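You operate a simulated robot arm through the tools that you are given. There is no shell and no other tool.

The job below is to be done with a simulated robot arm. You get a single attempt, and the scene is never put back.

TASK
Stop the stacker, set 2 trays and Empty, then switch it off.
Fine: black button first, red switch last.

It is judged by the outcome, as a careful person would: the job done as asked, and still so three seconds after it is handed in. It fails if anything else is knocked over, pushed out of place, dropped, spilled or broken.

THE ROBOT
A 7-joint arm with a two-finger parallel gripper, fixed in place. Base frame: the origin is at the foot of the arm, x ahead of it, y to its left, z up. Readings come in m, degrees, newtons and seconds.
Its first joint turns from -166.0 to 166.0 degrees. Payload 1.57 kg.
The TCP is the grasp point between the finger pads, 0.03 m short of the fingertips. In the tool frame z runs along the fingers and y along their closing line. Largest opening 0.08 m; finger width 0.017, thickness 0.012; the body of the gripper, 0.04 by 0.082 m, starts 0.08 m behind the TCP.
Orientation is told as [roll, pitch, yaw] about the base's x, y, z axes, in that order, counted from this pose: with the fingers straight down and closing along the base's y, the tool's x points along the base's -x, its y along +y and its z along -z.

THE INTERFACE
- The arm moves only by the tool send_rows. Its argument "steps" is a list that holds one entry, the list of rows, each a list of 6 numbers: the shift along the tool's x, y, z in m, then the turn, a rotation vector about the tool's x, y, z in degrees. In form: [[[dx, dy, dz, wx, wy, wz], ...]]. A call has 1 to 20 rows; each row shifts and turns the commanded pose from where the row before left it, along the tool's axes as they then stand. "gripper" is the opening, from 0 (shut) to 1 (fully open), set as the call begins (left out, the last holds). Each row takes 0.2 s and may step no farther than 0.05 m and 8.6 degrees from the row before; otherwise, or with a gripper value out of range, the whole call is refused. Where a pose cannot be reached the arm comes as near as it can. A force on the tool above 40 N (or 10 N above the force at the start of the call, whichever is more), or a blocked arm, ends the call early, and 0.2 s more pass. The fingers move at their own pace (about 0.072 m/s each) and stop on an object; they squeeze with about 33 N. The grip force told is the motor's: it shows also when the fingers shut on nothing. Time passes only in rows, and 0.2 s behind the last, so rows that do not move let the fingers close. It gives the time, the measured TCP pose, the force on the tool (base axes), the opening and the grip force at its end, in the units of the frame above (readings bear some noise), with the torque about the TCP (base axes, N m) and any sound that the robot's microphone picked up.
- Cameras (640 x 400 px; columns grow to the right, rows downward): "scene" is fixed at [0.2181, 0.6513, 1.4141]; the picture's right is [-0.87, -0.50, 0.00], its down [-0.34, 0.60, -0.72] and it looks along [0.36, -0.63, -0.69] (base axes); focal length 314 px, centre (320, 200). "wrist" rides on the gripper at [0.072, -0.007, -0.122] in the tool frame; the picture's right is [0.09, 1.00, 0.00], its down [-0.84, 0.08, -0.54] and it looks along [-0.54, 0.05, 0.84] (tool axes); focal length 238 px, centre (320, 200). There is no depth. A picture from a camera that has moved, and an enlarged one, comes with that camera's place and axes in the base frame and with its lens.
- get_image(camera): a new picture of that camera. It takes no simulated time.
- raise_lower(by): slides the trunk up (or, below 0, down) by that many m; the arm rides with it, the base frame stays. It gives what a move gives, with no picture.
- zoom(camera, box): a new picture of the part [left, top, right, bottom] of that camera's present view, enlarged. It takes no simulated time.
- sign_off(): hands the job in; it is judged then, once.

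Nothing tells you positions but the pictures and the camera data. Unless the task says otherwise, let go and move clear before handing in.

The tools are called after "Emit:" by a JSON object that holds its "method" and its "body". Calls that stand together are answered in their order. send_rows: Moves the arm, as the interface text tells. Its arguments: {"type":"object","properties":{"steps":{"type":"array"},"gripper":{"type":"number"}},"required":["steps"]} The other tools are called the same way: raise_lower (by) slides the trunk up or down; get_image (camera) takes a picture; zoom (camera, box) takes an enlarged picture of a part of a camera's view; sign_off () hands the job in.

At the start:

```text
time_s: 0.0
tcp_pos: [0.3994, -0.1466, 0.9975]
ee_rot: [0.1, 0.0, 0.0]
ft_force: [-0.2, -0.4, 1.3]
torque: [0.02, 0.02, -0.01]
gripper_width: 0.0798
grasp_force: 0.0
trunk travel left (down, up): [-0.794, 0.196]
```

scene: 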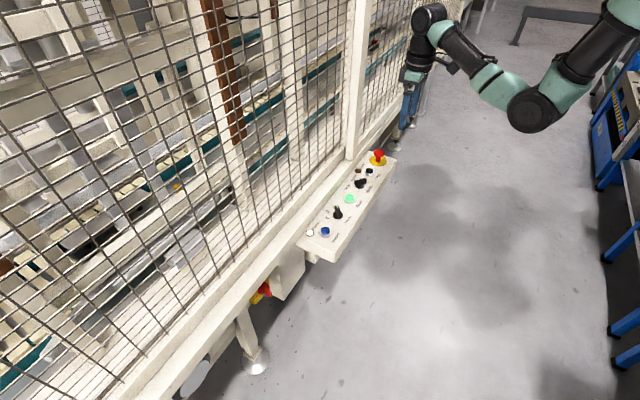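
wrist: 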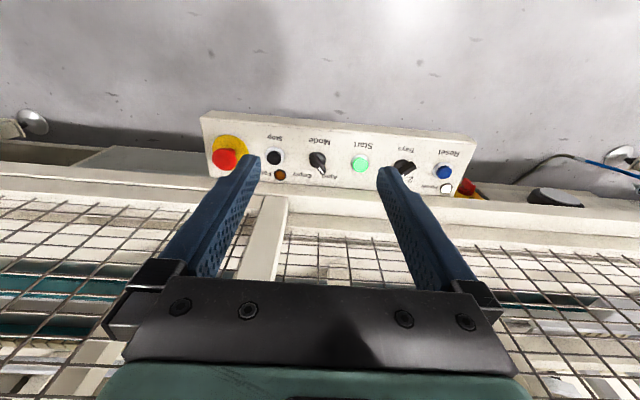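

I see a control panel with an emergency stop, a black Stop button, a Mode knob, a green Start, a Trays knob and a blue Reset, plus a red/yellow switch below the panel. I'll zoom in to read the labels and locate everything before I move.

Emit:
{"method": "zoom", "body": {"camera": "scene", "box": [290, 140, 410, 270]}}

Emit:
{"method": "zoom", "body": {"camera": "wrist", "box": [190, 100, 490, 220]}}

Emit:
{"method": "zoom", "body": {"camera": "scene", "box": [220, 240, 330, 320]}}

Emit:
{"method": "zoom", "body": {"camera": "wrist", "box": [400, 120, 560, 220]}}

```text
3.08 times, centred on (350, 205) of scene
camera zoom: at [0.2181, 0.6513, 1.4141], right [-0.87, -0.5, 0.0], down [-0.34, 0.6, -0.72], along [0.36, -0.63, -0.69], focal length 967 px, centre (228, 185)
```

zoom: 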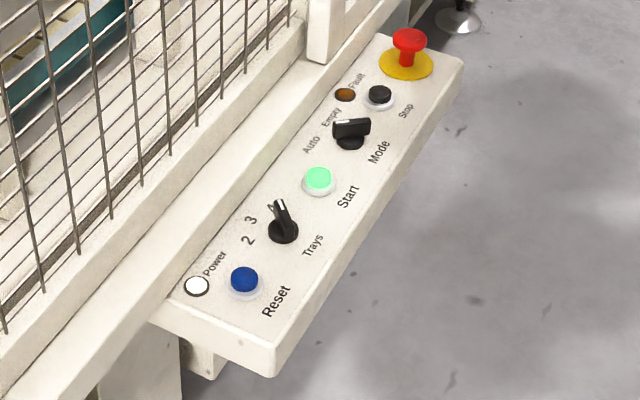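

```text
2.13 times, centred on (340, 160) of wrist
camera zoom: at [0.3279, -0.1543, 1.1193], right [-0.09, 1.0, 0.0], down [0.84, 0.08, 0.54], along [0.54, 0.05, -0.84], focal length 508 px, centre (277, 285)
```

zoom: 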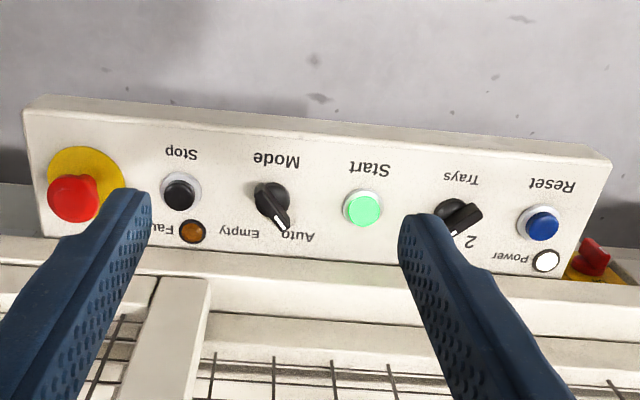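

```text
5.00 times, centred on (275, 280) of scene
camera zoom: at [0.2181, 0.6513, 1.4141], right [-0.87, -0.5, 0.0], down [-0.34, 0.6, -0.72], along [0.36, -0.63, -0.69], focal length 1572 px, centre (545, -200)
```

zoom: 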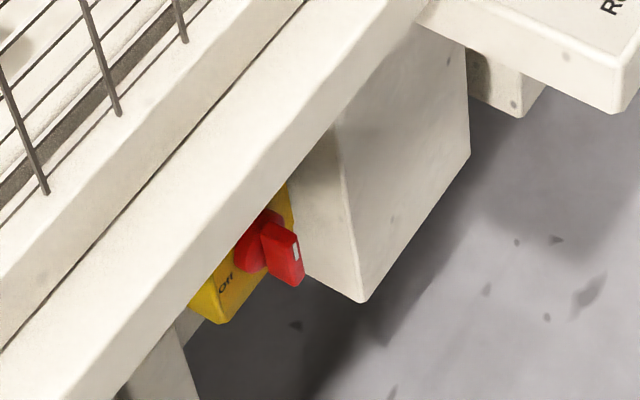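

```text
4.00 times, centred on (480, 170) of wrist
camera zoom: at [0.3279, -0.1543, 1.1193], right [-0.09, 1.0, 0.0], down [0.84, 0.08, 0.54], along [0.54, 0.05, -0.84], focal length 953 px, centre (-320, 320)
```

zoom: 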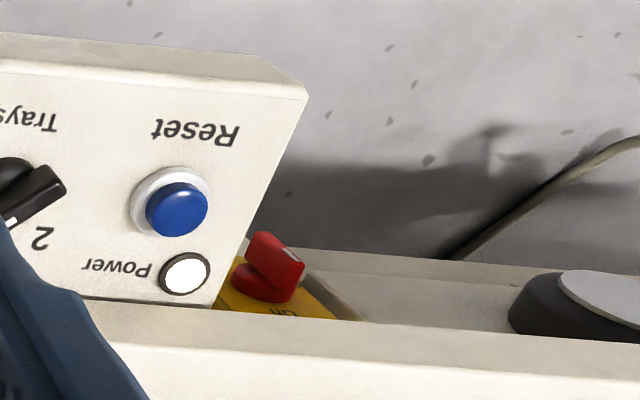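

The readings agree between the two cameras. The panel is flat at about z 0.69. Stop is near (0.51, -0.224), Mode near (0.51, -0.143) and Trays near (0.51, 0.025), and the red isolator is near (0.63, 0.29, 0.54) facing the robot. I'll close the fingers, move above Stop at the current height, and then lower the trunk.

Emit:
{"method": "send_rows", "body": {"steps": [[[-0.022, -0.0155, 0, 0, 0, 0], [-0.022, -0.0155, 0, 0, 0, 0], [-0.022, -0.0155, 0, 0, 0, 0], [-0.022, -0.0155, 0, 0, 0, 0], [-0.022, -0.0155, 0, 0, 0, 0], [0, 0, 0, 0, 0, 0]]], "gripper": 0}}

```text
time_s: 1.4
tcp_pos: [0.5069, -0.2238, 0.998]
ee_rot: [0.0, 0.0, 0.0]
ft_force: [-0.4, -0.3, 0.1]
torque: [0.0, -0.01, -0.01]
gripper_width: 0.0001
grasp_force: 21.2
trunk travel left (down, up): [-0.794, 0.196]
```

The arm is above Stop with the fingers shut. I'll lower the trunk part of the way and look again.

Emit:
{"method": "raise_lower", "body": {"by": -0.17}}

Emit:
{"method": "get_image", "body": {"camera": "wrist"}}

Emit:
{"method": "get_image", "body": {"camera": "scene"}}

```text
time_s: 3.3
tcp_pos: [0.5073, -0.2251, 0.8268]
ee_rot: [0.1, 0.0, 0.0]
ft_force: [0.4, 0.2, 0.5]
torque: [-0.02, 0.0, 0.02]
gripper_width: 0.0003
grasp_force: 21.1
trunk travel left (down, up): [-0.624, 0.366]
```

```text
taken
camera wrist: at [0.436, -0.2314, 0.9496], right [-0.09, 1.0, 0.0], down [0.84, 0.08, 0.54], along [0.54, 0.05, -0.84], focal length 238 px, centre (320, 200)
```

wrist: 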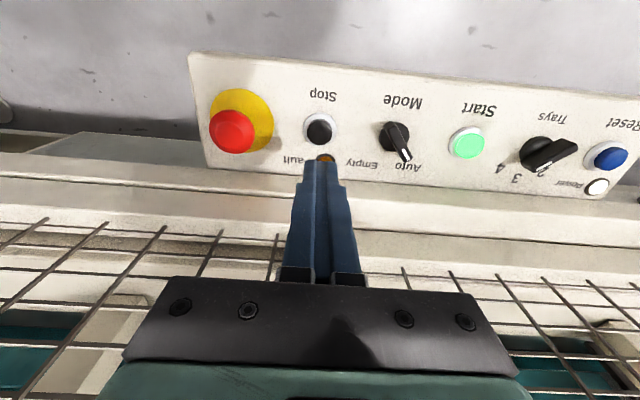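

```text
taken
```

scene: 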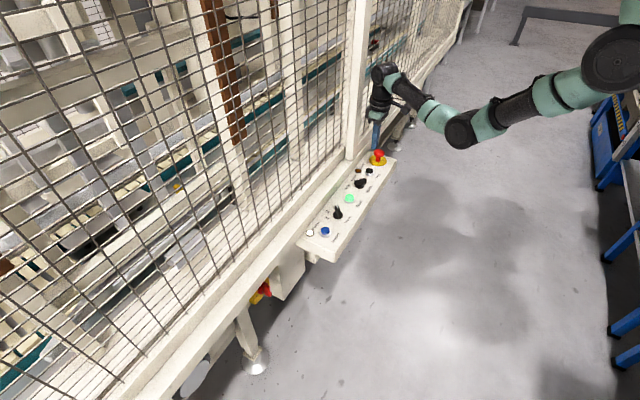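

The refined estimate puts Stop at (0.510, -0.226), with its top near z 0.70 and the fingertips at about 0.797. I'll go down to just above it and check.

Emit:
{"method": "send_rows", "body": {"steps": [[[-0.003, 0, 0.02, 0, 0, 0], [0, 0, 0.02, 0, 0, 0], [0, 0, 0.02, 0, 0, 0], [0, 0, 0.018, 0, 0, 0], [0, 0, 0, 0, 0, 0]]]}}

Emit:
{"method": "get_image", "body": {"camera": "wrist"}}

Emit:
{"method": "zoom", "body": {"camera": "scene", "box": [320, 110, 420, 210]}}

```text
time_s: 4.5
tcp_pos: [0.5097, -0.2224, 0.7499]
ee_rot: [0.0, 0.0, 0.0]
ft_force: [-0.1, 0.3, -1.0]
torque: [0.01, 0.02, -0.01]
gripper_width: 0.0
grasp_force: 21.4
trunk travel left (down, up): [-0.624, 0.366]
```

```text
taken
camera wrist: at [0.4386, -0.2295, 0.8718], right [-0.09, 1.0, 0.0], down [0.84, 0.08, 0.54], along [0.54, 0.05, -0.84], focal length 238 px, centre (320, 200)
```

wrist: 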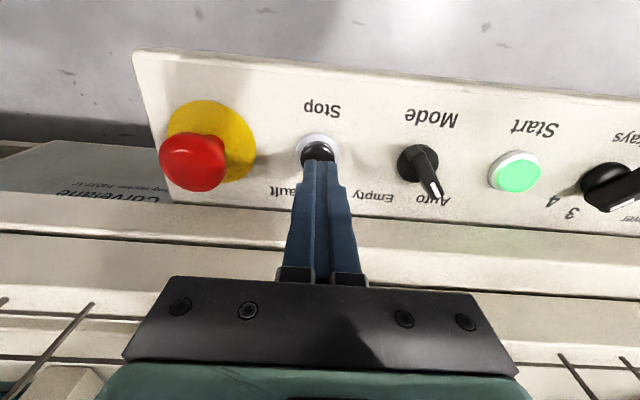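

```text
4.00 times, centred on (370, 160) of scene
camera zoom: at [0.2181, 0.6513, 1.4141], right [-0.87, -0.5, 0.0], down [-0.34, 0.6, -0.72], along [0.36, -0.63, -0.69], focal length 1257 px, centre (120, 360)
```

zoom: 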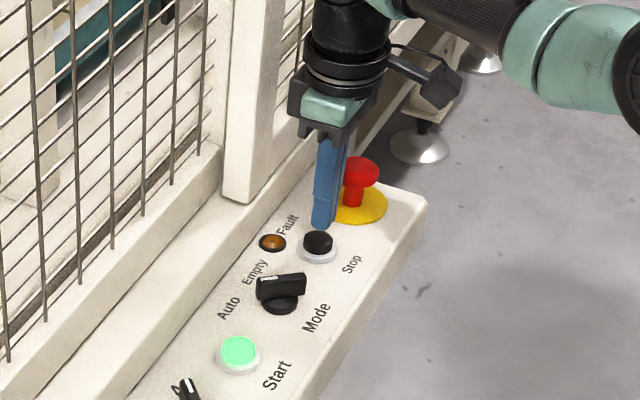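

The fingertips sit just above the Stop button. Now I'll press down slowly.

Emit:
{"method": "send_rows", "body": {"steps": [[[0.002, -0.002, 0.006, 0, 0, 0], [0, 0, 0.006, 0, 0, 0], [0, 0, 0.004, 0, 0, 0], [0, 0, 0.003, 0, 0, 0], [0, 0, 0.003, 0, 0, 0], [0, 0, 0.002, 0, 0, 0]]]}}

Emit:
{"method": "zoom", "body": {"camera": "scene", "box": [290, 110, 420, 240]}}

```text
time_s: 5.9
tcp_pos: [0.5077, -0.2261, 0.7254]
ee_rot: [0.0, -0.1, 0.0]
ft_force: [-1.0, 2.4, 4.9]
torque: [0.09, -0.02, 0.02]
gripper_width: 0.0
grasp_force: 21.3
trunk travel left (down, up): [-0.624, 0.366]
heard: click
```

```text
3.08 times, centred on (355, 175) of scene
camera zoom: at [0.2181, 0.6513, 1.4141], right [-0.87, -0.5, 0.0], down [-0.34, 0.6, -0.72], along [0.36, -0.63, -0.69], focal length 967 px, centre (212, 277)
```

zoom: 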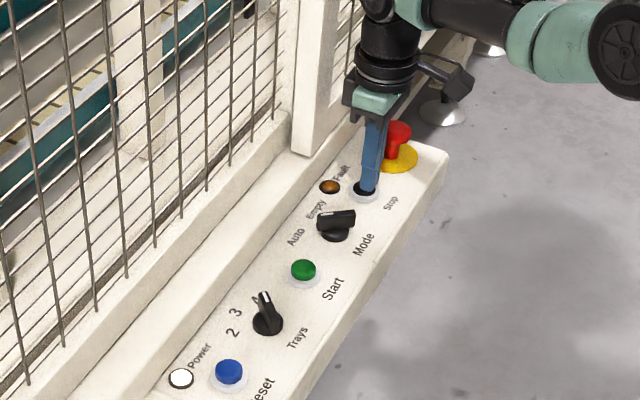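

I heard a click and the green Start light went out, so the stacker is stopped. I'll lift off and move over the Trays knob for a closer look.

Emit:
{"method": "send_rows", "body": {"steps": [[[0, 0, -0.01, 0, 0, 0], [0, 0, -0.03, 0, 0, 0], [0, 0, -0.03, 0, 0, 0], [0, 0, -0.03, 0, 0, 0], [0, 0.04, 0, 0, 0, 0], [0, 0.04, 0, 0, 0, 0], [0, 0.04, 0, 0, 0, 0], [0, 0.04, 0, 0, 0, 0], [0, 0.04, 0, 0, 0, 0], [0, 0.04, 0, 0, 0, 0], [0, 0.012, 0, 0, 0, 0], [0, 0, 0, 0, 0, 0]]]}}

Emit:
{"method": "get_image", "body": {"camera": "wrist"}}

Emit:
{"method": "zoom", "body": {"camera": "wrist", "box": [120, 80, 420, 200]}}

Emit:
{"method": "zoom", "body": {"camera": "scene", "box": [290, 140, 410, 270]}}

```text
time_s: 8.5
tcp_pos: [0.5082, 0.0252, 0.8266]
ee_rot: [0.2, 0.0, 0.0]
ft_force: [0.4, -0.1, 0.3]
torque: [0.0, -0.01, 0.02]
gripper_width: 0.0
grasp_force: 21.0
trunk travel left (down, up): [-0.624, 0.366]
```

```text
taken
camera wrist: at [0.4376, 0.0183, 0.9481], right [-0.09, 1.0, 0.0], down [0.84, 0.08, 0.54], along [0.54, 0.05, -0.84], focal length 238 px, centre (320, 200)
```

wrist: 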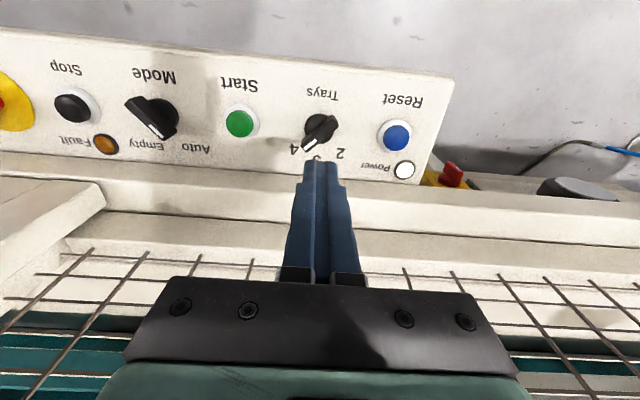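

```text
2.13 times, centred on (270, 140) of wrist
camera zoom: at [0.4376, 0.0183, 0.9481], right [-0.09, 1.0, 0.0], down [0.84, 0.08, 0.54], along [0.54, 0.05, -0.84], focal length 508 px, centre (427, 328)
```

zoom: 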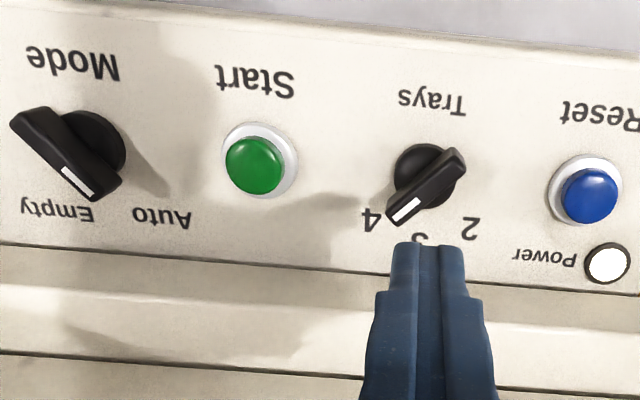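

```text
3.08 times, centred on (350, 205) of scene
camera zoom: at [0.2181, 0.6513, 1.4141], right [-0.87, -0.5, 0.0], down [-0.34, 0.6, -0.72], along [0.36, -0.63, -0.69], focal length 967 px, centre (228, 185)
```

zoom: 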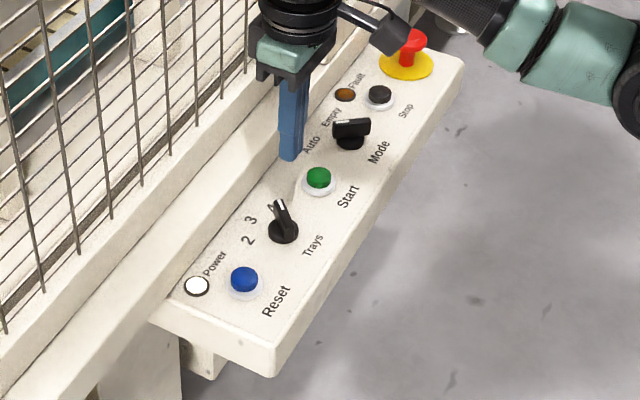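

Stop is done. The Trays knob is centred near (0.509, 0.025), with its bar top at about z 0.718. It points at 4, roughly -43°, so it needs a counter-clockwise turn to 2 at about +43°. I'll open the fingers partly and yaw them to straddle the bar.

Emit:
{"method": "send_rows", "body": {"steps": [[[0, 0, 0, 0, 0, 8.6], [0, 0, 0, 0, 0, 8.6], [0, 0, 0, 0, 0, 8.6], [0, 0, 0, 0, 0, 8.6], [0, 0, 0, 0, 0, 8.6], [0, 0, 0, 0, 0, 0]]], "gripper": 0.5}}

Emit:
{"method": "get_image", "body": {"camera": "wrist"}}

Emit:
{"method": "zoom", "body": {"camera": "wrist", "box": [240, 80, 440, 200]}}

Emit:
{"method": "zoom", "body": {"camera": "scene", "box": [290, 140, 410, 270]}}

```text
time_s: 9.9
tcp_pos: [0.5089, 0.0264, 0.8256]
ee_rot: [-0.1, 0.0, -43.2]
ft_force: [0.1, -0.8, -0.2]
torque: [0.0, -0.01, -0.01]
gripper_width: 0.0401
grasp_force: 0.1
trunk travel left (down, up): [-0.624, 0.366]
```

```text
taken
camera wrist: at [0.4522, 0.0695, 0.9475], right [0.61, 0.79, 0.0], down [0.66, -0.52, 0.54], along [0.43, -0.33, -0.84], focal length 238 px, centre (320, 200)
```

wrist: 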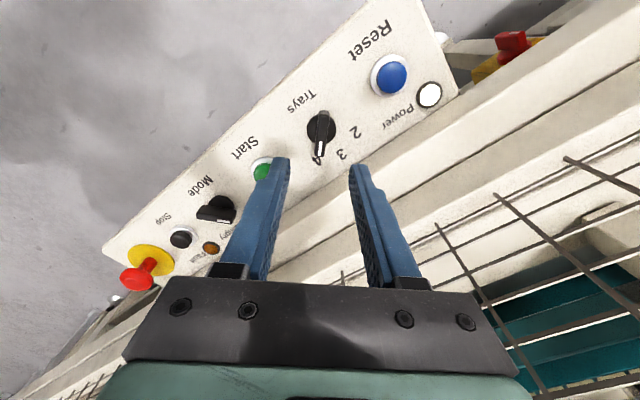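

```text
3.20 times, centred on (340, 140) of wrist
camera zoom: at [0.4522, 0.0695, 0.9475], right [0.61, 0.79, 0.0], down [0.66, -0.52, 0.54], along [0.43, -0.33, -0.84], focal length 763 px, centre (256, 392)
```

zoom: 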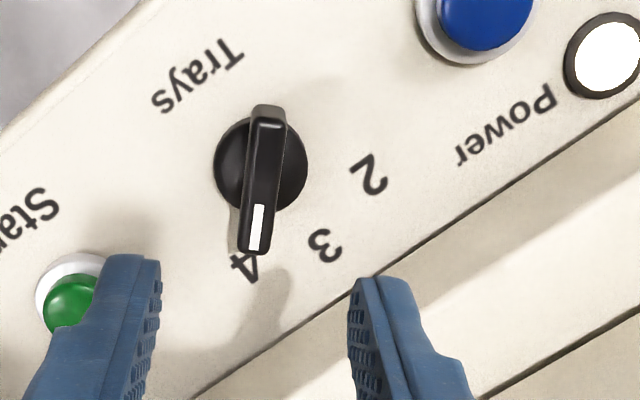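

```text
3.08 times, centred on (350, 205) of scene
camera zoom: at [0.2181, 0.6513, 1.4141], right [-0.87, -0.5, 0.0], down [-0.34, 0.6, -0.72], along [0.36, -0.63, -0.69], focal length 967 px, centre (228, 185)
```

zoom: 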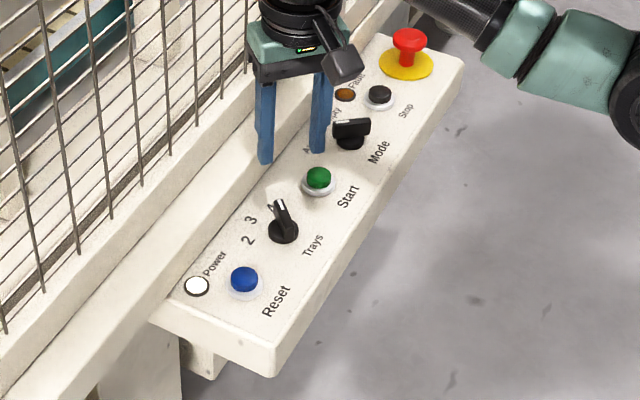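

The gripper lines up with the bar at about -44°. I'll go down so the fingertips stop just above the knob's base disc.

Emit:
{"method": "send_rows", "body": {"steps": [[[0, 0.001, 0.02, 0, 0, 1.2], [0, 0, 0.02, 0, 0, 0], [0, 0, 0.02, 0, 0, 0], [0, 0, 0.015, 0, 0, 0], [0, 0, 0.007, 0, 0, 0], [0, 0, 0.005, 0, 0, 0], [0, 0, 0, 0, 0, 0]]]}}

Emit:
{"method": "zoom", "body": {"camera": "wrist", "box": [200, 80, 440, 240]}}

Emit:
{"method": "zoom", "body": {"camera": "scene", "box": [300, 160, 380, 240]}}

```text
time_s: 11.5
tcp_pos: [0.5087, 0.0261, 0.7384]
ee_rot: [0.1, 0.0, -44.2]
ft_force: [0.9, 0.3, -0.7]
torque: [0.0, 0.03, 0.0]
gripper_width: 0.0399
grasp_force: 0.0
trunk travel left (down, up): [-0.624, 0.366]
```

```text
2.50 times, centred on (320, 160) of wrist
camera zoom: at [0.4537, 0.0712, 0.8609], right [0.63, 0.78, 0.0], down [0.65, -0.53, 0.54], along [0.42, -0.34, -0.84], focal length 596 px, centre (320, 300)
```

zoom: 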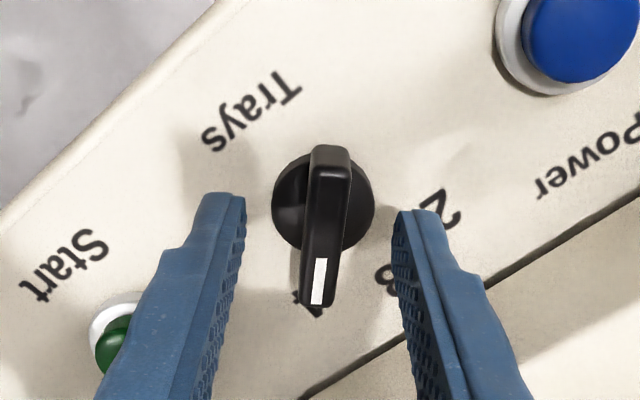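

```text
5.00 times, centred on (340, 200) of scene
camera zoom: at [0.2181, 0.6513, 1.4141], right [-0.87, -0.5, 0.0], down [-0.34, 0.6, -0.72], along [0.36, -0.63, -0.69], focal length 1572 px, centre (220, 200)
```

zoom: 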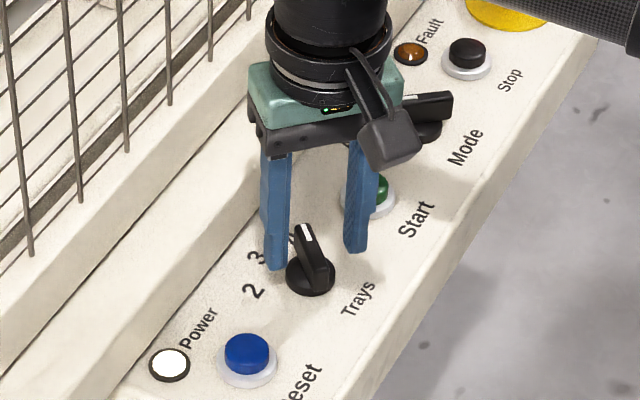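

Fingers straddle the bar and are centred on the knob. I'll go down 4 mm more and close on it.

Emit:
{"method": "send_rows", "body": {"steps": [[[0, 0.0005, 0.004, 0, 0, 0], [0, 0, 0, 0, 0, 0]]]}}

Emit:
{"method": "send_rows", "body": {"steps": [[[0, 0, 0, 0, 0, 0], [0, 0, 0, 0, 0, 0], [0, 0, 0, 0, 0, 0]]], "gripper": 0}}

Emit:
{"method": "zoom", "body": {"camera": "scene", "box": [300, 160, 380, 240]}}

```text
time_s: 12.1
tcp_pos: [0.5091, 0.0266, 0.7341]
ee_rot: [0.0, -0.1, -44.2]
ft_force: [0.1, -0.5, 0.2]
torque: [-0.01, 0.03, 0.0]
gripper_width: 0.04
grasp_force: 0.0
trunk travel left (down, up): [-0.624, 0.366]
```

```text
time_s: 12.9
tcp_pos: [0.5095, 0.0268, 0.7344]
ee_rot: [0.1, -0.1, -44.2]
ft_force: [3.8, 4.4, -1.5]
torque: [0.11, -0.1, 0.03]
gripper_width: 0.0112
grasp_force: 28.9
trunk travel left (down, up): [-0.624, 0.366]
```

```text
5.00 times, centred on (340, 200) of scene
camera zoom: at [0.2181, 0.6513, 1.4141], right [-0.87, -0.5, 0.0], down [-0.34, 0.6, -0.72], along [0.36, -0.63, -0.69], focal length 1572 px, centre (220, 200)
```

zoom: 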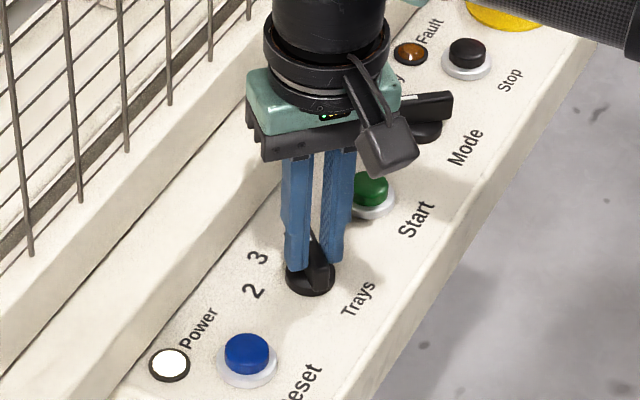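

It's gripped at 11 mm. I'll turn it counter-clockwise halfway, to 3, and check.

Emit:
{"method": "send_rows", "body": {"steps": [[[0, 0.0005, 0, 0, 0, -5], [0, 0, 0, 0, 0, -8], [0, 0, 0, 0, 0, -8], [0, 0, 0, 0, 0, -8], [0, 0, 0, 0, 0, -8], [0, 0, 0, 0, 0, -8], [0, 0, 0, 0, 0, 0]]]}}

Emit:
{"method": "zoom", "body": {"camera": "scene", "box": [300, 160, 380, 240]}}

Emit:
{"method": "get_image", "body": {"camera": "wrist"}}

```text
time_s: 14.5
tcp_pos: [0.508, 0.0247, 0.7351]
ee_rot: [-0.1, -0.1, 0.7]
ft_force: [-8.3, -14.0, 10.4]
torque: [-0.3, 0.95, -0.07]
gripper_width: 0.0107
grasp_force: 28.9
trunk travel left (down, up): [-0.624, 0.366]
```

```text
5.00 times, centred on (340, 200) of scene
camera zoom: at [0.2181, 0.6513, 1.4141], right [-0.87, -0.5, 0.0], down [-0.34, 0.6, -0.72], along [0.36, -0.63, -0.69], focal length 1572 px, centre (220, 200)
```

zoom: 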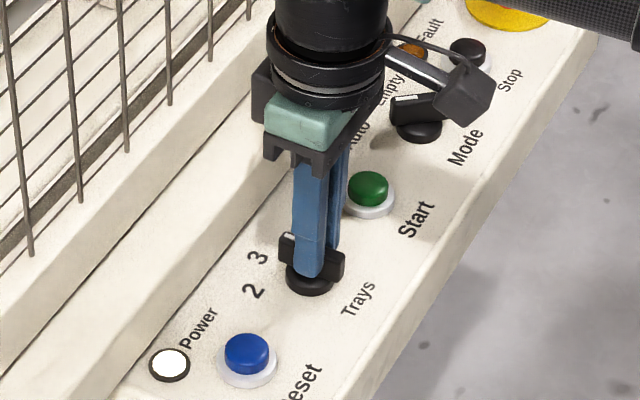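

```text
taken
camera wrist: at [0.4378, 0.0171, 0.8569], right [-0.1, 0.99, 0.0], down [0.84, 0.09, 0.54], along [0.54, 0.06, -0.84], focal length 238 px, centre (320, 200)
```

wrist: 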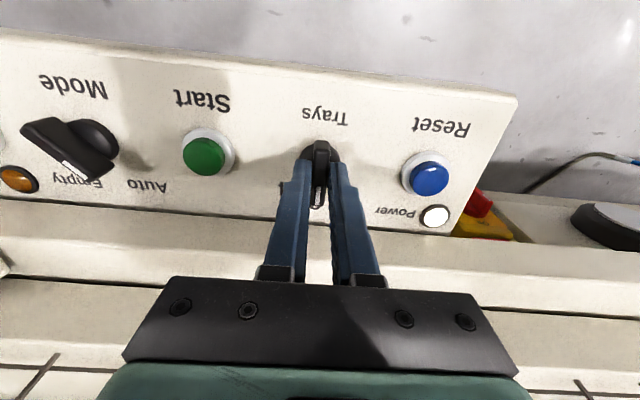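

The knob is at 3, with some sideways load because my centre is slightly off. I'll shift a little to relieve that and turn the rest of the way to 2.

Emit:
{"method": "send_rows", "body": {"steps": [[[0.001, -0.002, -0.0005, 0, 0, 0], [0, 0, 0, 0, 0, 0]]]}}

Emit:
{"method": "send_rows", "body": {"steps": [[[0, 0, 0, 0, 0, -7], [0, 0, 0, 0, 0, -7], [0, 0, 0, 0, 0, -8], [0, 0, 0, 0, 0, -8], [0, 0, 0, 0, 0, -8], [0, 0, 0, 0, 0, -6], [0, 0, 0, 0, 0, 0]]]}}

Emit:
{"method": "zoom", "body": {"camera": "scene", "box": [300, 160, 380, 240]}}

Emit:
{"method": "get_image", "body": {"camera": "wrist"}}

```text
time_s: 15.1
tcp_pos: [0.5076, 0.0242, 0.7349]
ee_rot: [0.1, 0.0, 0.9]
ft_force: [-5.0, -9.1, 2.0]
torque: [-0.28, 0.23, -0.05]
gripper_width: 0.0108
grasp_force: 28.9
trunk travel left (down, up): [-0.624, 0.366]
```

```text
time_s: 16.7
tcp_pos: [0.5098, 0.0229, 0.735]
ee_rot: [-0.3, 0.0, 44.7]
ft_force: [4.7, -22.6, -3.4]
torque: [0.13, -0.57, -0.03]
gripper_width: 0.0111
grasp_force: 28.7
trunk travel left (down, up): [-0.624, 0.366]
```

```text
5.00 times, centred on (340, 200) of scene
camera zoom: at [0.2181, 0.6513, 1.4141], right [-0.87, -0.5, 0.0], down [-0.34, 0.6, -0.72], along [0.36, -0.63, -0.69], focal length 1572 px, centre (220, 200)
```

zoom: 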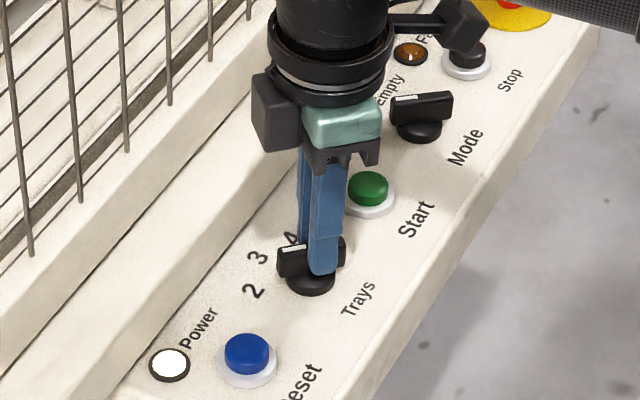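

```text
taken
camera wrist: at [0.4638, -0.0329, 0.8569], right [-0.77, 0.64, 0.0], down [0.54, 0.65, 0.54], along [0.35, 0.41, -0.84], focal length 238 px, centre (320, 200)
```

wrist: 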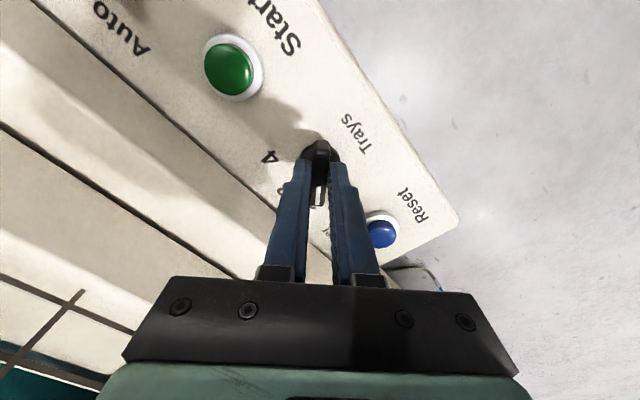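

The gripper has turned to +45°. I'll ease the side load, open, lift straight up and check the pointer.

Emit:
{"method": "send_rows", "body": {"steps": [[[0.001, -0.001, 0, 0, 0, 0], [0.001, -0.001, 0, 0, 0, 0], [0, 0, 0, 0, 0, 0]]]}}

Emit:
{"method": "send_rows", "body": {"steps": [[[0, 0, 0, 0, 0, 0], [0, 0, 0, 0, 0, 0], [0, 0, -0.02, 0, 0, 0], [0, 0, -0.03, 0, 0, 0], [0, 0, -0.04, 0, 0, 0], [0, 0, 0, 0, 0, 0]]], "gripper": 0.5}}

Emit:
{"method": "zoom", "body": {"camera": "scene", "box": [300, 160, 380, 240]}}

Emit:
{"method": "zoom", "body": {"camera": "wrist", "box": [200, 60, 440, 220]}}

```text
time_s: 17.5
tcp_pos: [0.5089, 0.0224, 0.7351]
ee_rot: [0.0, 0.0, 44.8]
ft_force: [10.1, -8.2, -3.9]
torque: [-0.78, 0.36, -0.08]
gripper_width: 0.0109
grasp_force: 28.7
trunk travel left (down, up): [-0.624, 0.366]
```

```text
time_s: 18.9
tcp_pos: [0.5076, 0.021, 0.8256]
ee_rot: [0.0, 0.0, 44.8]
ft_force: [0.2, -0.4, -0.4]
torque: [0.0, -0.01, -0.03]
gripper_width: 0.04
grasp_force: 0.1
trunk travel left (down, up): [-0.624, 0.366]
```

```text
5.00 times, centred on (340, 200) of scene
camera zoom: at [0.2181, 0.6513, 1.4141], right [-0.87, -0.5, 0.0], down [-0.34, 0.6, -0.72], along [0.36, -0.63, -0.69], focal length 1572 px, centre (220, 200)
```

zoom: 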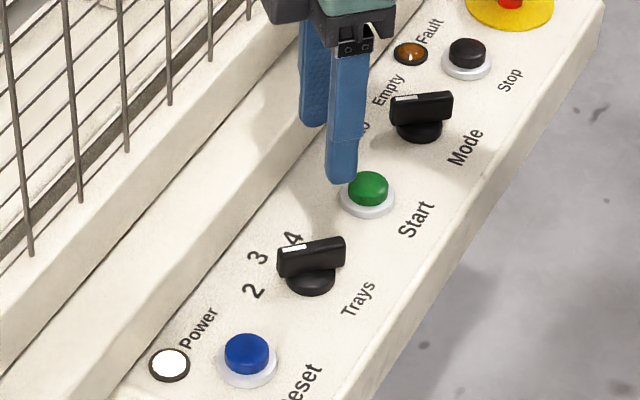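

```text
2.50 times, centred on (320, 140) of wrist
camera zoom: at [0.4625, -0.0346, 0.9474], right [-0.77, 0.64, 0.0], down [0.54, 0.64, 0.54], along [0.35, 0.42, -0.84], focal length 596 px, centre (320, 350)
```

zoom: 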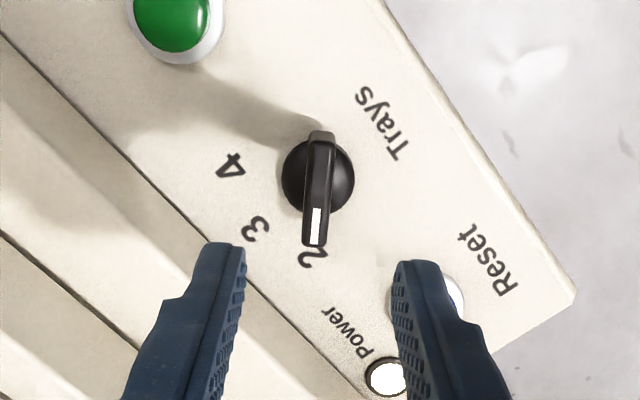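

Trays now points squarely at 2 (+45°). Next I'll move above the Mode knob and yaw to about +30° to match its bar.

Emit:
{"method": "send_rows", "body": {"steps": [[[0, 0, 0, 0, 0, 7.4], [0, 0, 0, 0, 0, 7.4], [0.016, -0.0286, 0, 0, 0, 0], [0.016, -0.0286, 0, 0, 0, 0], [0.016, -0.0286, 0, 0, 0, 0], [0.016, -0.0287, 0, 0, 0, 0], [0.016, -0.0287, 0, 0, 0, 0], [0, 0, 0, 0, 0, 0]]]}}

Emit:
{"method": "zoom", "body": {"camera": "wrist", "box": [200, 60, 440, 220]}}

Emit:
{"method": "zoom", "body": {"camera": "scene", "box": [310, 130, 410, 230]}}

```text
time_s: 20.7
tcp_pos: [0.5098, -0.1432, 0.8259]
ee_rot: [0.0, 0.0, 30.0]
ft_force: [0.5, -0.1, -1.0]
torque: [0.01, -0.02, -0.01]
gripper_width: 0.04
grasp_force: 0.1
trunk travel left (down, up): [-0.624, 0.366]
```

```text
2.50 times, centred on (320, 140) of wrist
camera zoom: at [0.452, -0.1851, 0.948], right [-0.58, 0.82, 0.0], down [0.69, 0.49, 0.54], along [0.44, 0.31, -0.84], focal length 596 px, centre (320, 350)
```

zoom: 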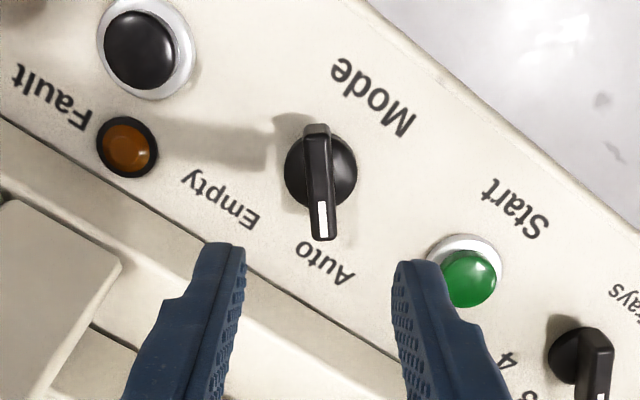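

```text
4.00 times, centred on (360, 180) of scene
camera zoom: at [0.2181, 0.6513, 1.4141], right [-0.87, -0.5, 0.0], down [-0.34, 0.6, -0.72], along [0.36, -0.63, -0.69], focal length 1257 px, centre (160, 280)
```

zoom: 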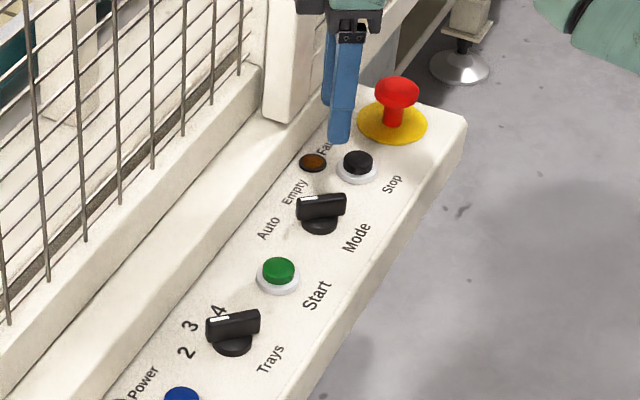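

The Mode bar is closer to +40°, pointing at Auto, and Empty sits symmetrically near -38°. I'll yaw another 9.5° and look again.

Emit:
{"method": "send_rows", "body": {"steps": [[[0, 0, 0, 0, 0, -5], [0, 0, 0, 0, 0, -4.5], [0, 0, 0, 0, 0, 0]]]}}

Emit:
{"method": "zoom", "body": {"camera": "wrist", "box": [260, 80, 380, 160]}}

```text
time_s: 21.5
tcp_pos: [0.5101, -0.1427, 0.8251]
ee_rot: [0.0, 0.0, 39.6]
ft_force: [-0.7, -0.1, -0.4]
torque: [-0.01, 0.01, 0.01]
gripper_width: 0.04
grasp_force: 0.0
trunk travel left (down, up): [-0.624, 0.366]
```

```text
5.00 times, centred on (320, 120) of wrist
camera zoom: at [0.46, -0.1943, 0.9476], right [-0.7, 0.71, 0.0], down [0.6, 0.59, 0.54], along [0.38, 0.38, -0.84], focal length 1192 px, centre (320, 600)
```

zoom: 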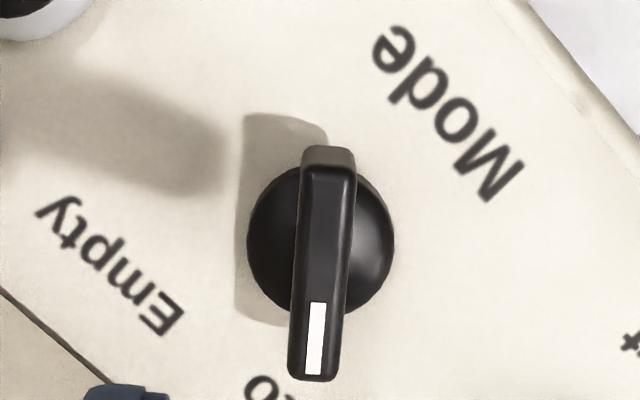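

The bar is at +40° and centred at (0.5105, -0.143), and the tool lines up with it. I'll go down and close on it.

Emit:
{"method": "send_rows", "body": {"steps": [[[0, 0, 0.02, 0, 0, 0], [0, 0, 0.02, 0, 0, 0], [0, 0, 0.02, 0, 0, 0], [0, 0, 0.015, 0, 0, 0], [0, 0, 0.008, 0, 0, 0], [0, 0, 0.0075, 0, 0, 0], [0, 0, 0, 0, 0, 0]]]}}

Emit:
{"method": "zoom", "body": {"camera": "wrist", "box": [200, 80, 440, 240]}}

Emit:
{"method": "send_rows", "body": {"steps": [[[0, 0, 0, 0, 0, 0], [0, 0, 0, 0, 0, 0], [0, 0, 0, 0, 0, 0]]], "gripper": 0}}

```text
time_s: 23.1
tcp_pos: [0.5115, -0.1413, 0.7336]
ee_rot: [0.0, 0.0, 39.5]
ft_force: [-0.1, 0.0, -0.8]
torque: [0.0, 0.03, -0.03]
gripper_width: 0.0403
grasp_force: 0.0
trunk travel left (down, up): [-0.624, 0.366]
```

```text
2.50 times, centred on (320, 160) of wrist
camera zoom: at [0.46, -0.1931, 0.8555], right [-0.7, 0.71, 0.0], down [0.6, 0.59, 0.54], along [0.38, 0.38, -0.84], focal length 596 px, centre (320, 300)
```

zoom: 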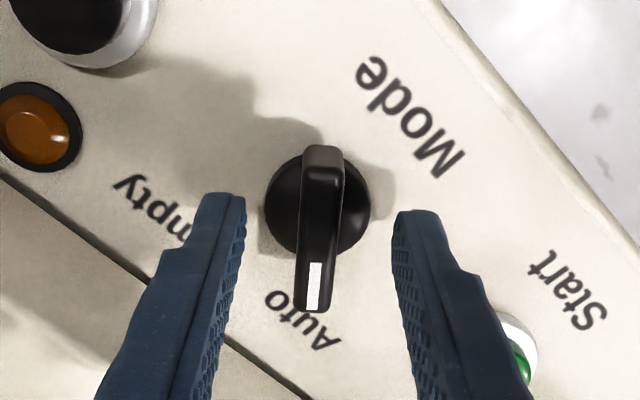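

```text
time_s: 23.9
tcp_pos: [0.5109, -0.1425, 0.7336]
ee_rot: [-0.1, 0.0, 39.4]
ft_force: [1.7, -2.9, -1.7]
torque: [-0.06, -0.01, -0.03]
gripper_width: 0.011
grasp_force: 28.6
trunk travel left (down, up): [-0.624, 0.366]
```

It's gripped with low side load. I'll turn it clockwise toward Empty.

Emit:
{"method": "send_rows", "body": {"steps": [[[0, -0.0003, 0, 0, 0, 8], [0, 0, 0, 0, 0, 8], [0, 0, 0, 0, 0, 8], [0, 0, 0, 0, 0, 8], [0, 0, 0, 0, 0, 8], [0, 0, 0, 0, 0, 0]]]}}

Emit:
{"method": "zoom", "body": {"camera": "scene", "box": [310, 130, 410, 230]}}

```text
time_s: 25.3
tcp_pos: [0.51, -0.1414, 0.7337]
ee_rot: [0.0, 0.2, -0.6]
ft_force: [-4.4, 4.2, -8.3]
torque: [0.0, -0.69, 0.02]
gripper_width: 0.011
grasp_force: 28.8
trunk travel left (down, up): [-0.624, 0.366]
```

```text
4.00 times, centred on (360, 180) of scene
camera zoom: at [0.2181, 0.6513, 1.4141], right [-0.87, -0.5, 0.0], down [-0.34, 0.6, -0.72], along [0.36, -0.63, -0.69], focal length 1257 px, centre (160, 280)
```

zoom: 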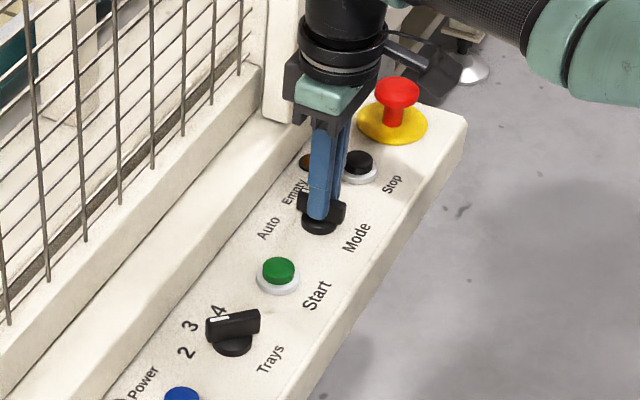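

The knob is halfway and turning smoothly. I'll carry on to -40°.

Emit:
{"method": "send_rows", "body": {"steps": [[[0.0005, 0.0005, 0, 0, 0, 8], [0, 0, 0, 0, 0, 8], [0, 0, 0, 0, 0, 8], [0, 0, 0, 0, 0, 8], [0, 0, 0, 0, 0, 8], [0, 0, 0, 0, 0, 0]]]}}

Emit:
{"method": "zoom", "body": {"camera": "scene", "box": [310, 130, 410, 230]}}

Emit:
{"method": "get_image", "body": {"camera": "wrist"}}

```text
time_s: 26.7
tcp_pos: [0.51, -0.1405, 0.7339]
ee_rot: [0.0, 0.1, -40.5]
ft_force: [-3.9, 12.0, -11.5]
torque: [0.44, 0.07, 0.36]
gripper_width: 0.0106
grasp_force: 28.9
trunk travel left (down, up): [-0.624, 0.366]
```

```text
4.00 times, centred on (360, 180) of scene
camera zoom: at [0.2181, 0.6513, 1.4141], right [-0.87, -0.5, 0.0], down [-0.34, 0.6, -0.72], along [0.36, -0.63, -0.69], focal length 1257 px, centre (160, 280)
```

zoom: 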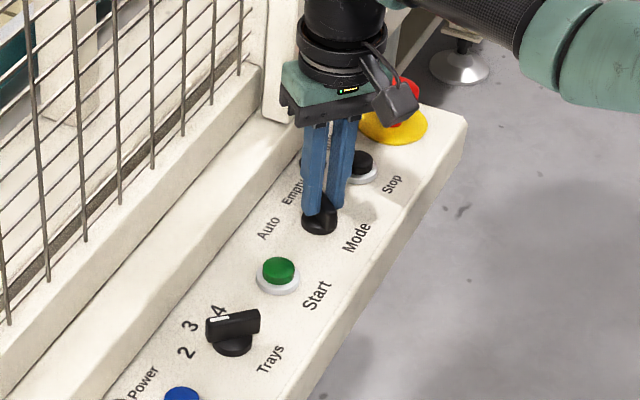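

```text
taken
camera wrist: at [0.4531, -0.099, 0.8559], right [0.58, 0.82, 0.0], down [0.69, -0.49, 0.54], along [0.44, -0.31, -0.84], focal length 238 px, centre (320, 200)
```

wrist: 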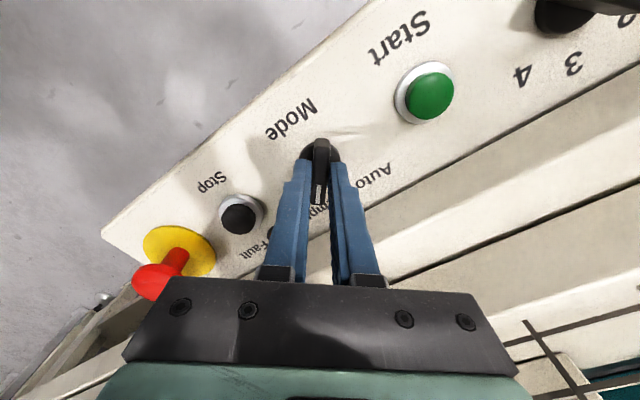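

It's turned to about -40°, and the rise in torque suggests it reached the end stop. I'll open, lift and check.

Emit:
{"method": "send_rows", "body": {"steps": [[[0, 0, 0, 0, 0, 0], [0, 0, 0, 0, 0, 0], [0, 0, -0.02, 0, 0, 0], [0, 0, -0.03, 0, 0, 0], [0, 0, -0.04, 0, 0, 0], [0, 0, 0, 0, 0, 0]]], "gripper": 0.5}}

Emit:
{"method": "zoom", "body": {"camera": "wrist", "box": [200, 60, 440, 220]}}

Emit:
{"method": "zoom", "body": {"camera": "scene", "box": [290, 140, 410, 270]}}

```text
time_s: 28.1
tcp_pos: [0.5107, -0.1394, 0.8251]
ee_rot: [0.0, 0.0, -40.5]
ft_force: [-0.3, 0.4, 0.5]
torque: [-0.01, 0.0, 0.01]
gripper_width: 0.0402
grasp_force: 0.1
trunk travel left (down, up): [-0.624, 0.366]
```

```text
2.50 times, centred on (320, 140) of wrist
camera zoom: at [0.4525, -0.0986, 0.9474], right [0.58, 0.82, 0.0], down [0.69, -0.48, 0.54], along [0.44, -0.31, -0.84], focal length 596 px, centre (320, 350)
```

zoom: 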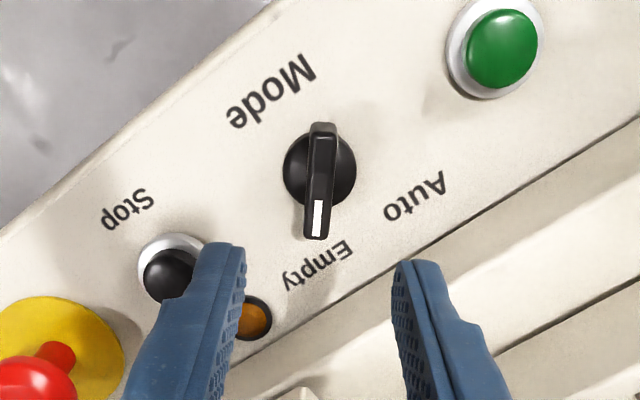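

```text
3.08 times, centred on (350, 205) of scene
camera zoom: at [0.2181, 0.6513, 1.4141], right [-0.87, -0.5, 0.0], down [-0.34, 0.6, -0.72], along [0.36, -0.63, -0.69], focal length 967 px, centre (228, 185)
```

zoom: 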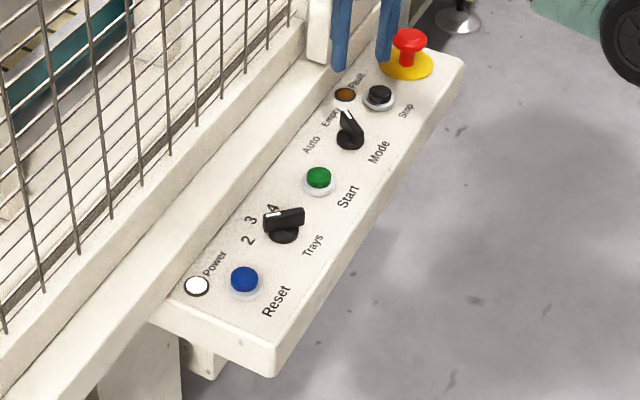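

Mode now points at Empty (about -39°) and Trays still points at 2. What's left is the red isolator below the rail. I'll back away, straighten the yaw, and move to the operator side at y ≈ 0.29 to look at it.

Emit:
{"method": "send_rows", "body": {"steps": [[[0, 0, -0.03, 0, 0, 0], [0, 0, -0.02, 0, 0, 0], [0, 0, 0, 0, 0, -8.1], [0, 0, 0, 0, 0, -8.1], [0, 0, 0, 0, 0, -8.1], [0, 0, 0, 0, 0, -8.1], [0, 0, 0, 0, 0, -8.1], [0.03, 0.03, 0, 0, 0, 0], [0.03, 0.03, 0, 0, 0, 0], [0.03, 0.03, 0, 0, 0, 0], [0.03, 0.03, 0, 0, 0, 0], [0.03, 0.03, 0, 0, 0, 0], [0.01, 0.04, 0, 0, 0, 0], [0, 0.04, 0, 0, 0, 0], [0, 0.04, 0, 0, 0, 0], [0, 0.04, 0, 0, 0, 0], [0, 0.04, 0, 0, 0, 0], [0, 0.04, 0, 0, 0, 0], [0, 0.04, 0, 0, 0, 0], [0, 0, 0, 0, 0, 0]]]}}

Emit:
{"method": "get_image", "body": {"camera": "wrist"}}

Emit:
{"method": "get_image", "body": {"camera": "scene"}}

```text
time_s: 32.3
tcp_pos: [0.3513, 0.2902, 0.8749]
ee_rot: [-0.1, 0.1, 0.0]
ft_force: [0.2, 0.2, -0.6]
torque: [-0.01, 0.01, 0.0]
gripper_width: 0.0402
grasp_force: 0.0
trunk travel left (down, up): [-0.624, 0.366]
```

```text
taken
camera wrist: at [0.2787, 0.2826, 0.9981], right [-0.09, 1.0, 0.0], down [0.84, 0.08, 0.54], along [0.54, 0.05, -0.84], focal length 238 px, centre (320, 200)
```

wrist: 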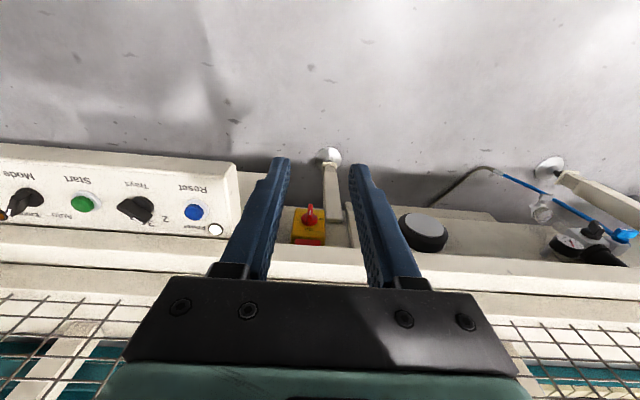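

```text
taken
```

scene: 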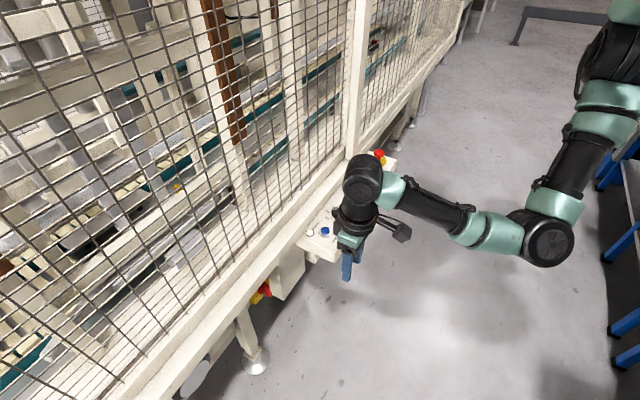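

Emit:
{"method": "zoom", "body": {"camera": "wrist", "box": [260, 180, 380, 260]}}

Emit:
{"method": "zoom", "body": {"camera": "scene", "box": [230, 250, 310, 310]}}

```text
5.00 times, centred on (320, 220) of wrist
camera zoom: at [0.2787, 0.2826, 0.9981], right [-0.09, 1.0, 0.0], down [0.84, 0.08, 0.54], along [0.54, 0.05, -0.84], focal length 1192 px, centre (320, 100)
```

zoom: 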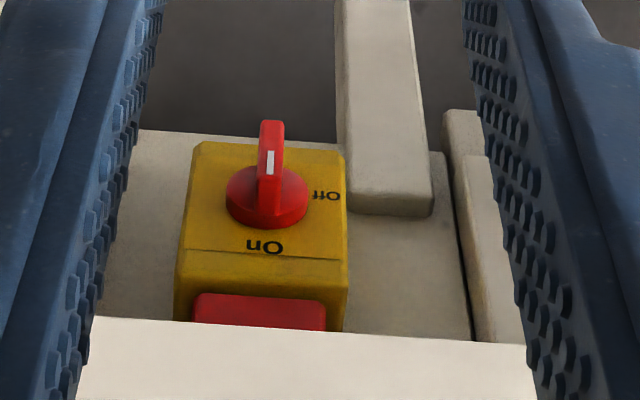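

```text
6.67 times, centred on (270, 280) of scene
camera zoom: at [0.2181, 0.6513, 1.4141], right [-0.87, -0.5, 0.0], down [-0.34, 0.6, -0.72], along [0.36, -0.63, -0.69], focal length 2095 px, centre (653, -333)
```

zoom: 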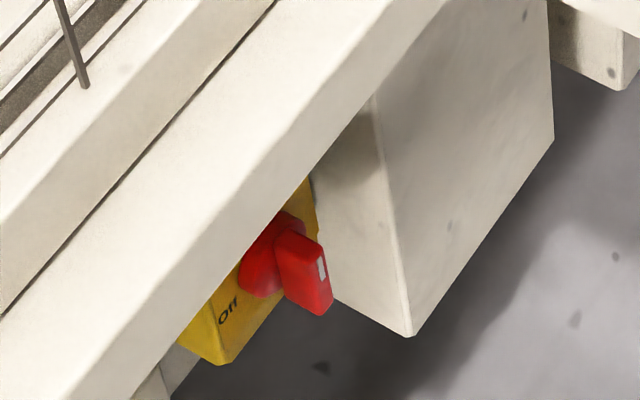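

The isolator's axis is near (y 0.289, z 0.540). Its handle sticks out to x ≈ 0.60 and points up at On, and Off is a quarter turn counter-clockwise, toward +y. I'll move forward a bit and pitch the tool to point along +x, still above the rail and in front of the mesh.

Emit:
{"method": "send_rows", "body": {"steps": [[[-0.03, 0, 0, 0, 0, 0], [-0.03, 0, 0, 0, 0, 0], [-0.03, 0, 0, 0, 0, 0], [-0.02, 0, 0, 0, -8, 0], [0, 0, 0, 0, -8.2, 0], [0, 0, 0, 0, -8.2, 0], [0, 0, 0, 0, -8.2, 0], [0, 0, 0, 0, -8.2, 0], [0, 0, 0, 0, -8.2, 0], [0, 0, 0, 0, 0, 0]]]}}

Emit:
{"method": "get_image", "body": {"camera": "scene"}}

```text
time_s: 34.5
tcp_pos: [0.4609, 0.289, 0.8755]
ee_rot: [0.0, -49.1, -0.2]
ft_force: [0.3, 0.6, -1.2]
torque: [-0.03, -0.01, -0.03]
gripper_width: 0.0399
grasp_force: 0.1
trunk travel left (down, up): [-0.624, 0.366]
```

```text
taken
```

scene: 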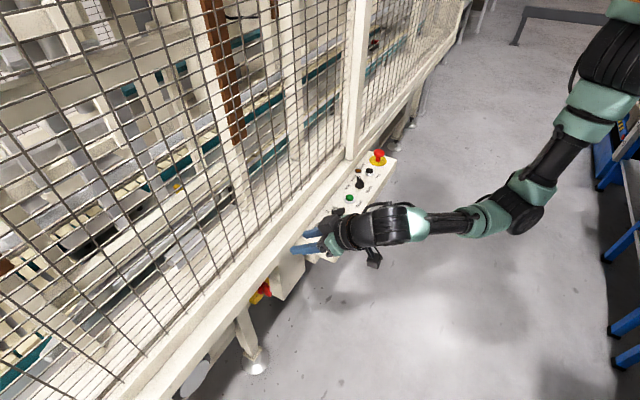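

Pitching works. I'll finish the turn to horizontal.

Emit:
{"method": "send_rows", "body": {"steps": [[[0, 0, 0, 0, -8.2, 0], [0, 0, 0, 0, -8.2, 0], [0, 0, 0, 0, -8.2, 0], [0, 0, 0, 0, -8.2, 0], [0, 0, 0, 0, -8.1, 0], [0, 0, 0, 0, 0, 0]]]}}

Emit:
{"method": "get_image", "body": {"camera": "scene"}}

Emit:
{"method": "get_image", "body": {"camera": "wrist"}}

```text
time_s: 35.9
tcp_pos: [0.4609, 0.2893, 0.8751]
ee_rot: [-13.0, -90.0, 12.9]
ft_force: [0.8, -0.1, 0.2]
torque: [-0.04, -0.05, 0.01]
gripper_width: 0.0398
grasp_force: 0.1
trunk travel left (down, up): [-0.624, 0.366]
```

```text
taken
```

scene: 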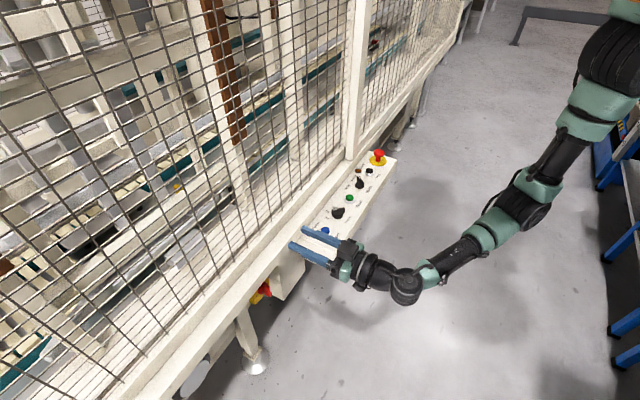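

```text
taken
camera wrist: at [0.3394, 0.2816, 0.8031], right [0.0, 1.0, -0.09], down [-0.54, 0.08, 0.84], along [0.84, 0.05, 0.54], focal length 238 px, centre (320, 200)
```

wrist: 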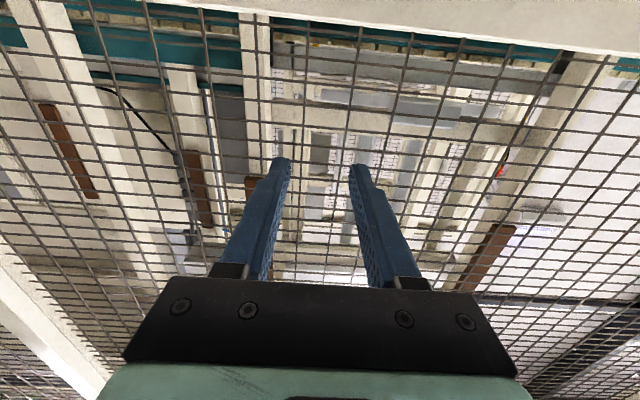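

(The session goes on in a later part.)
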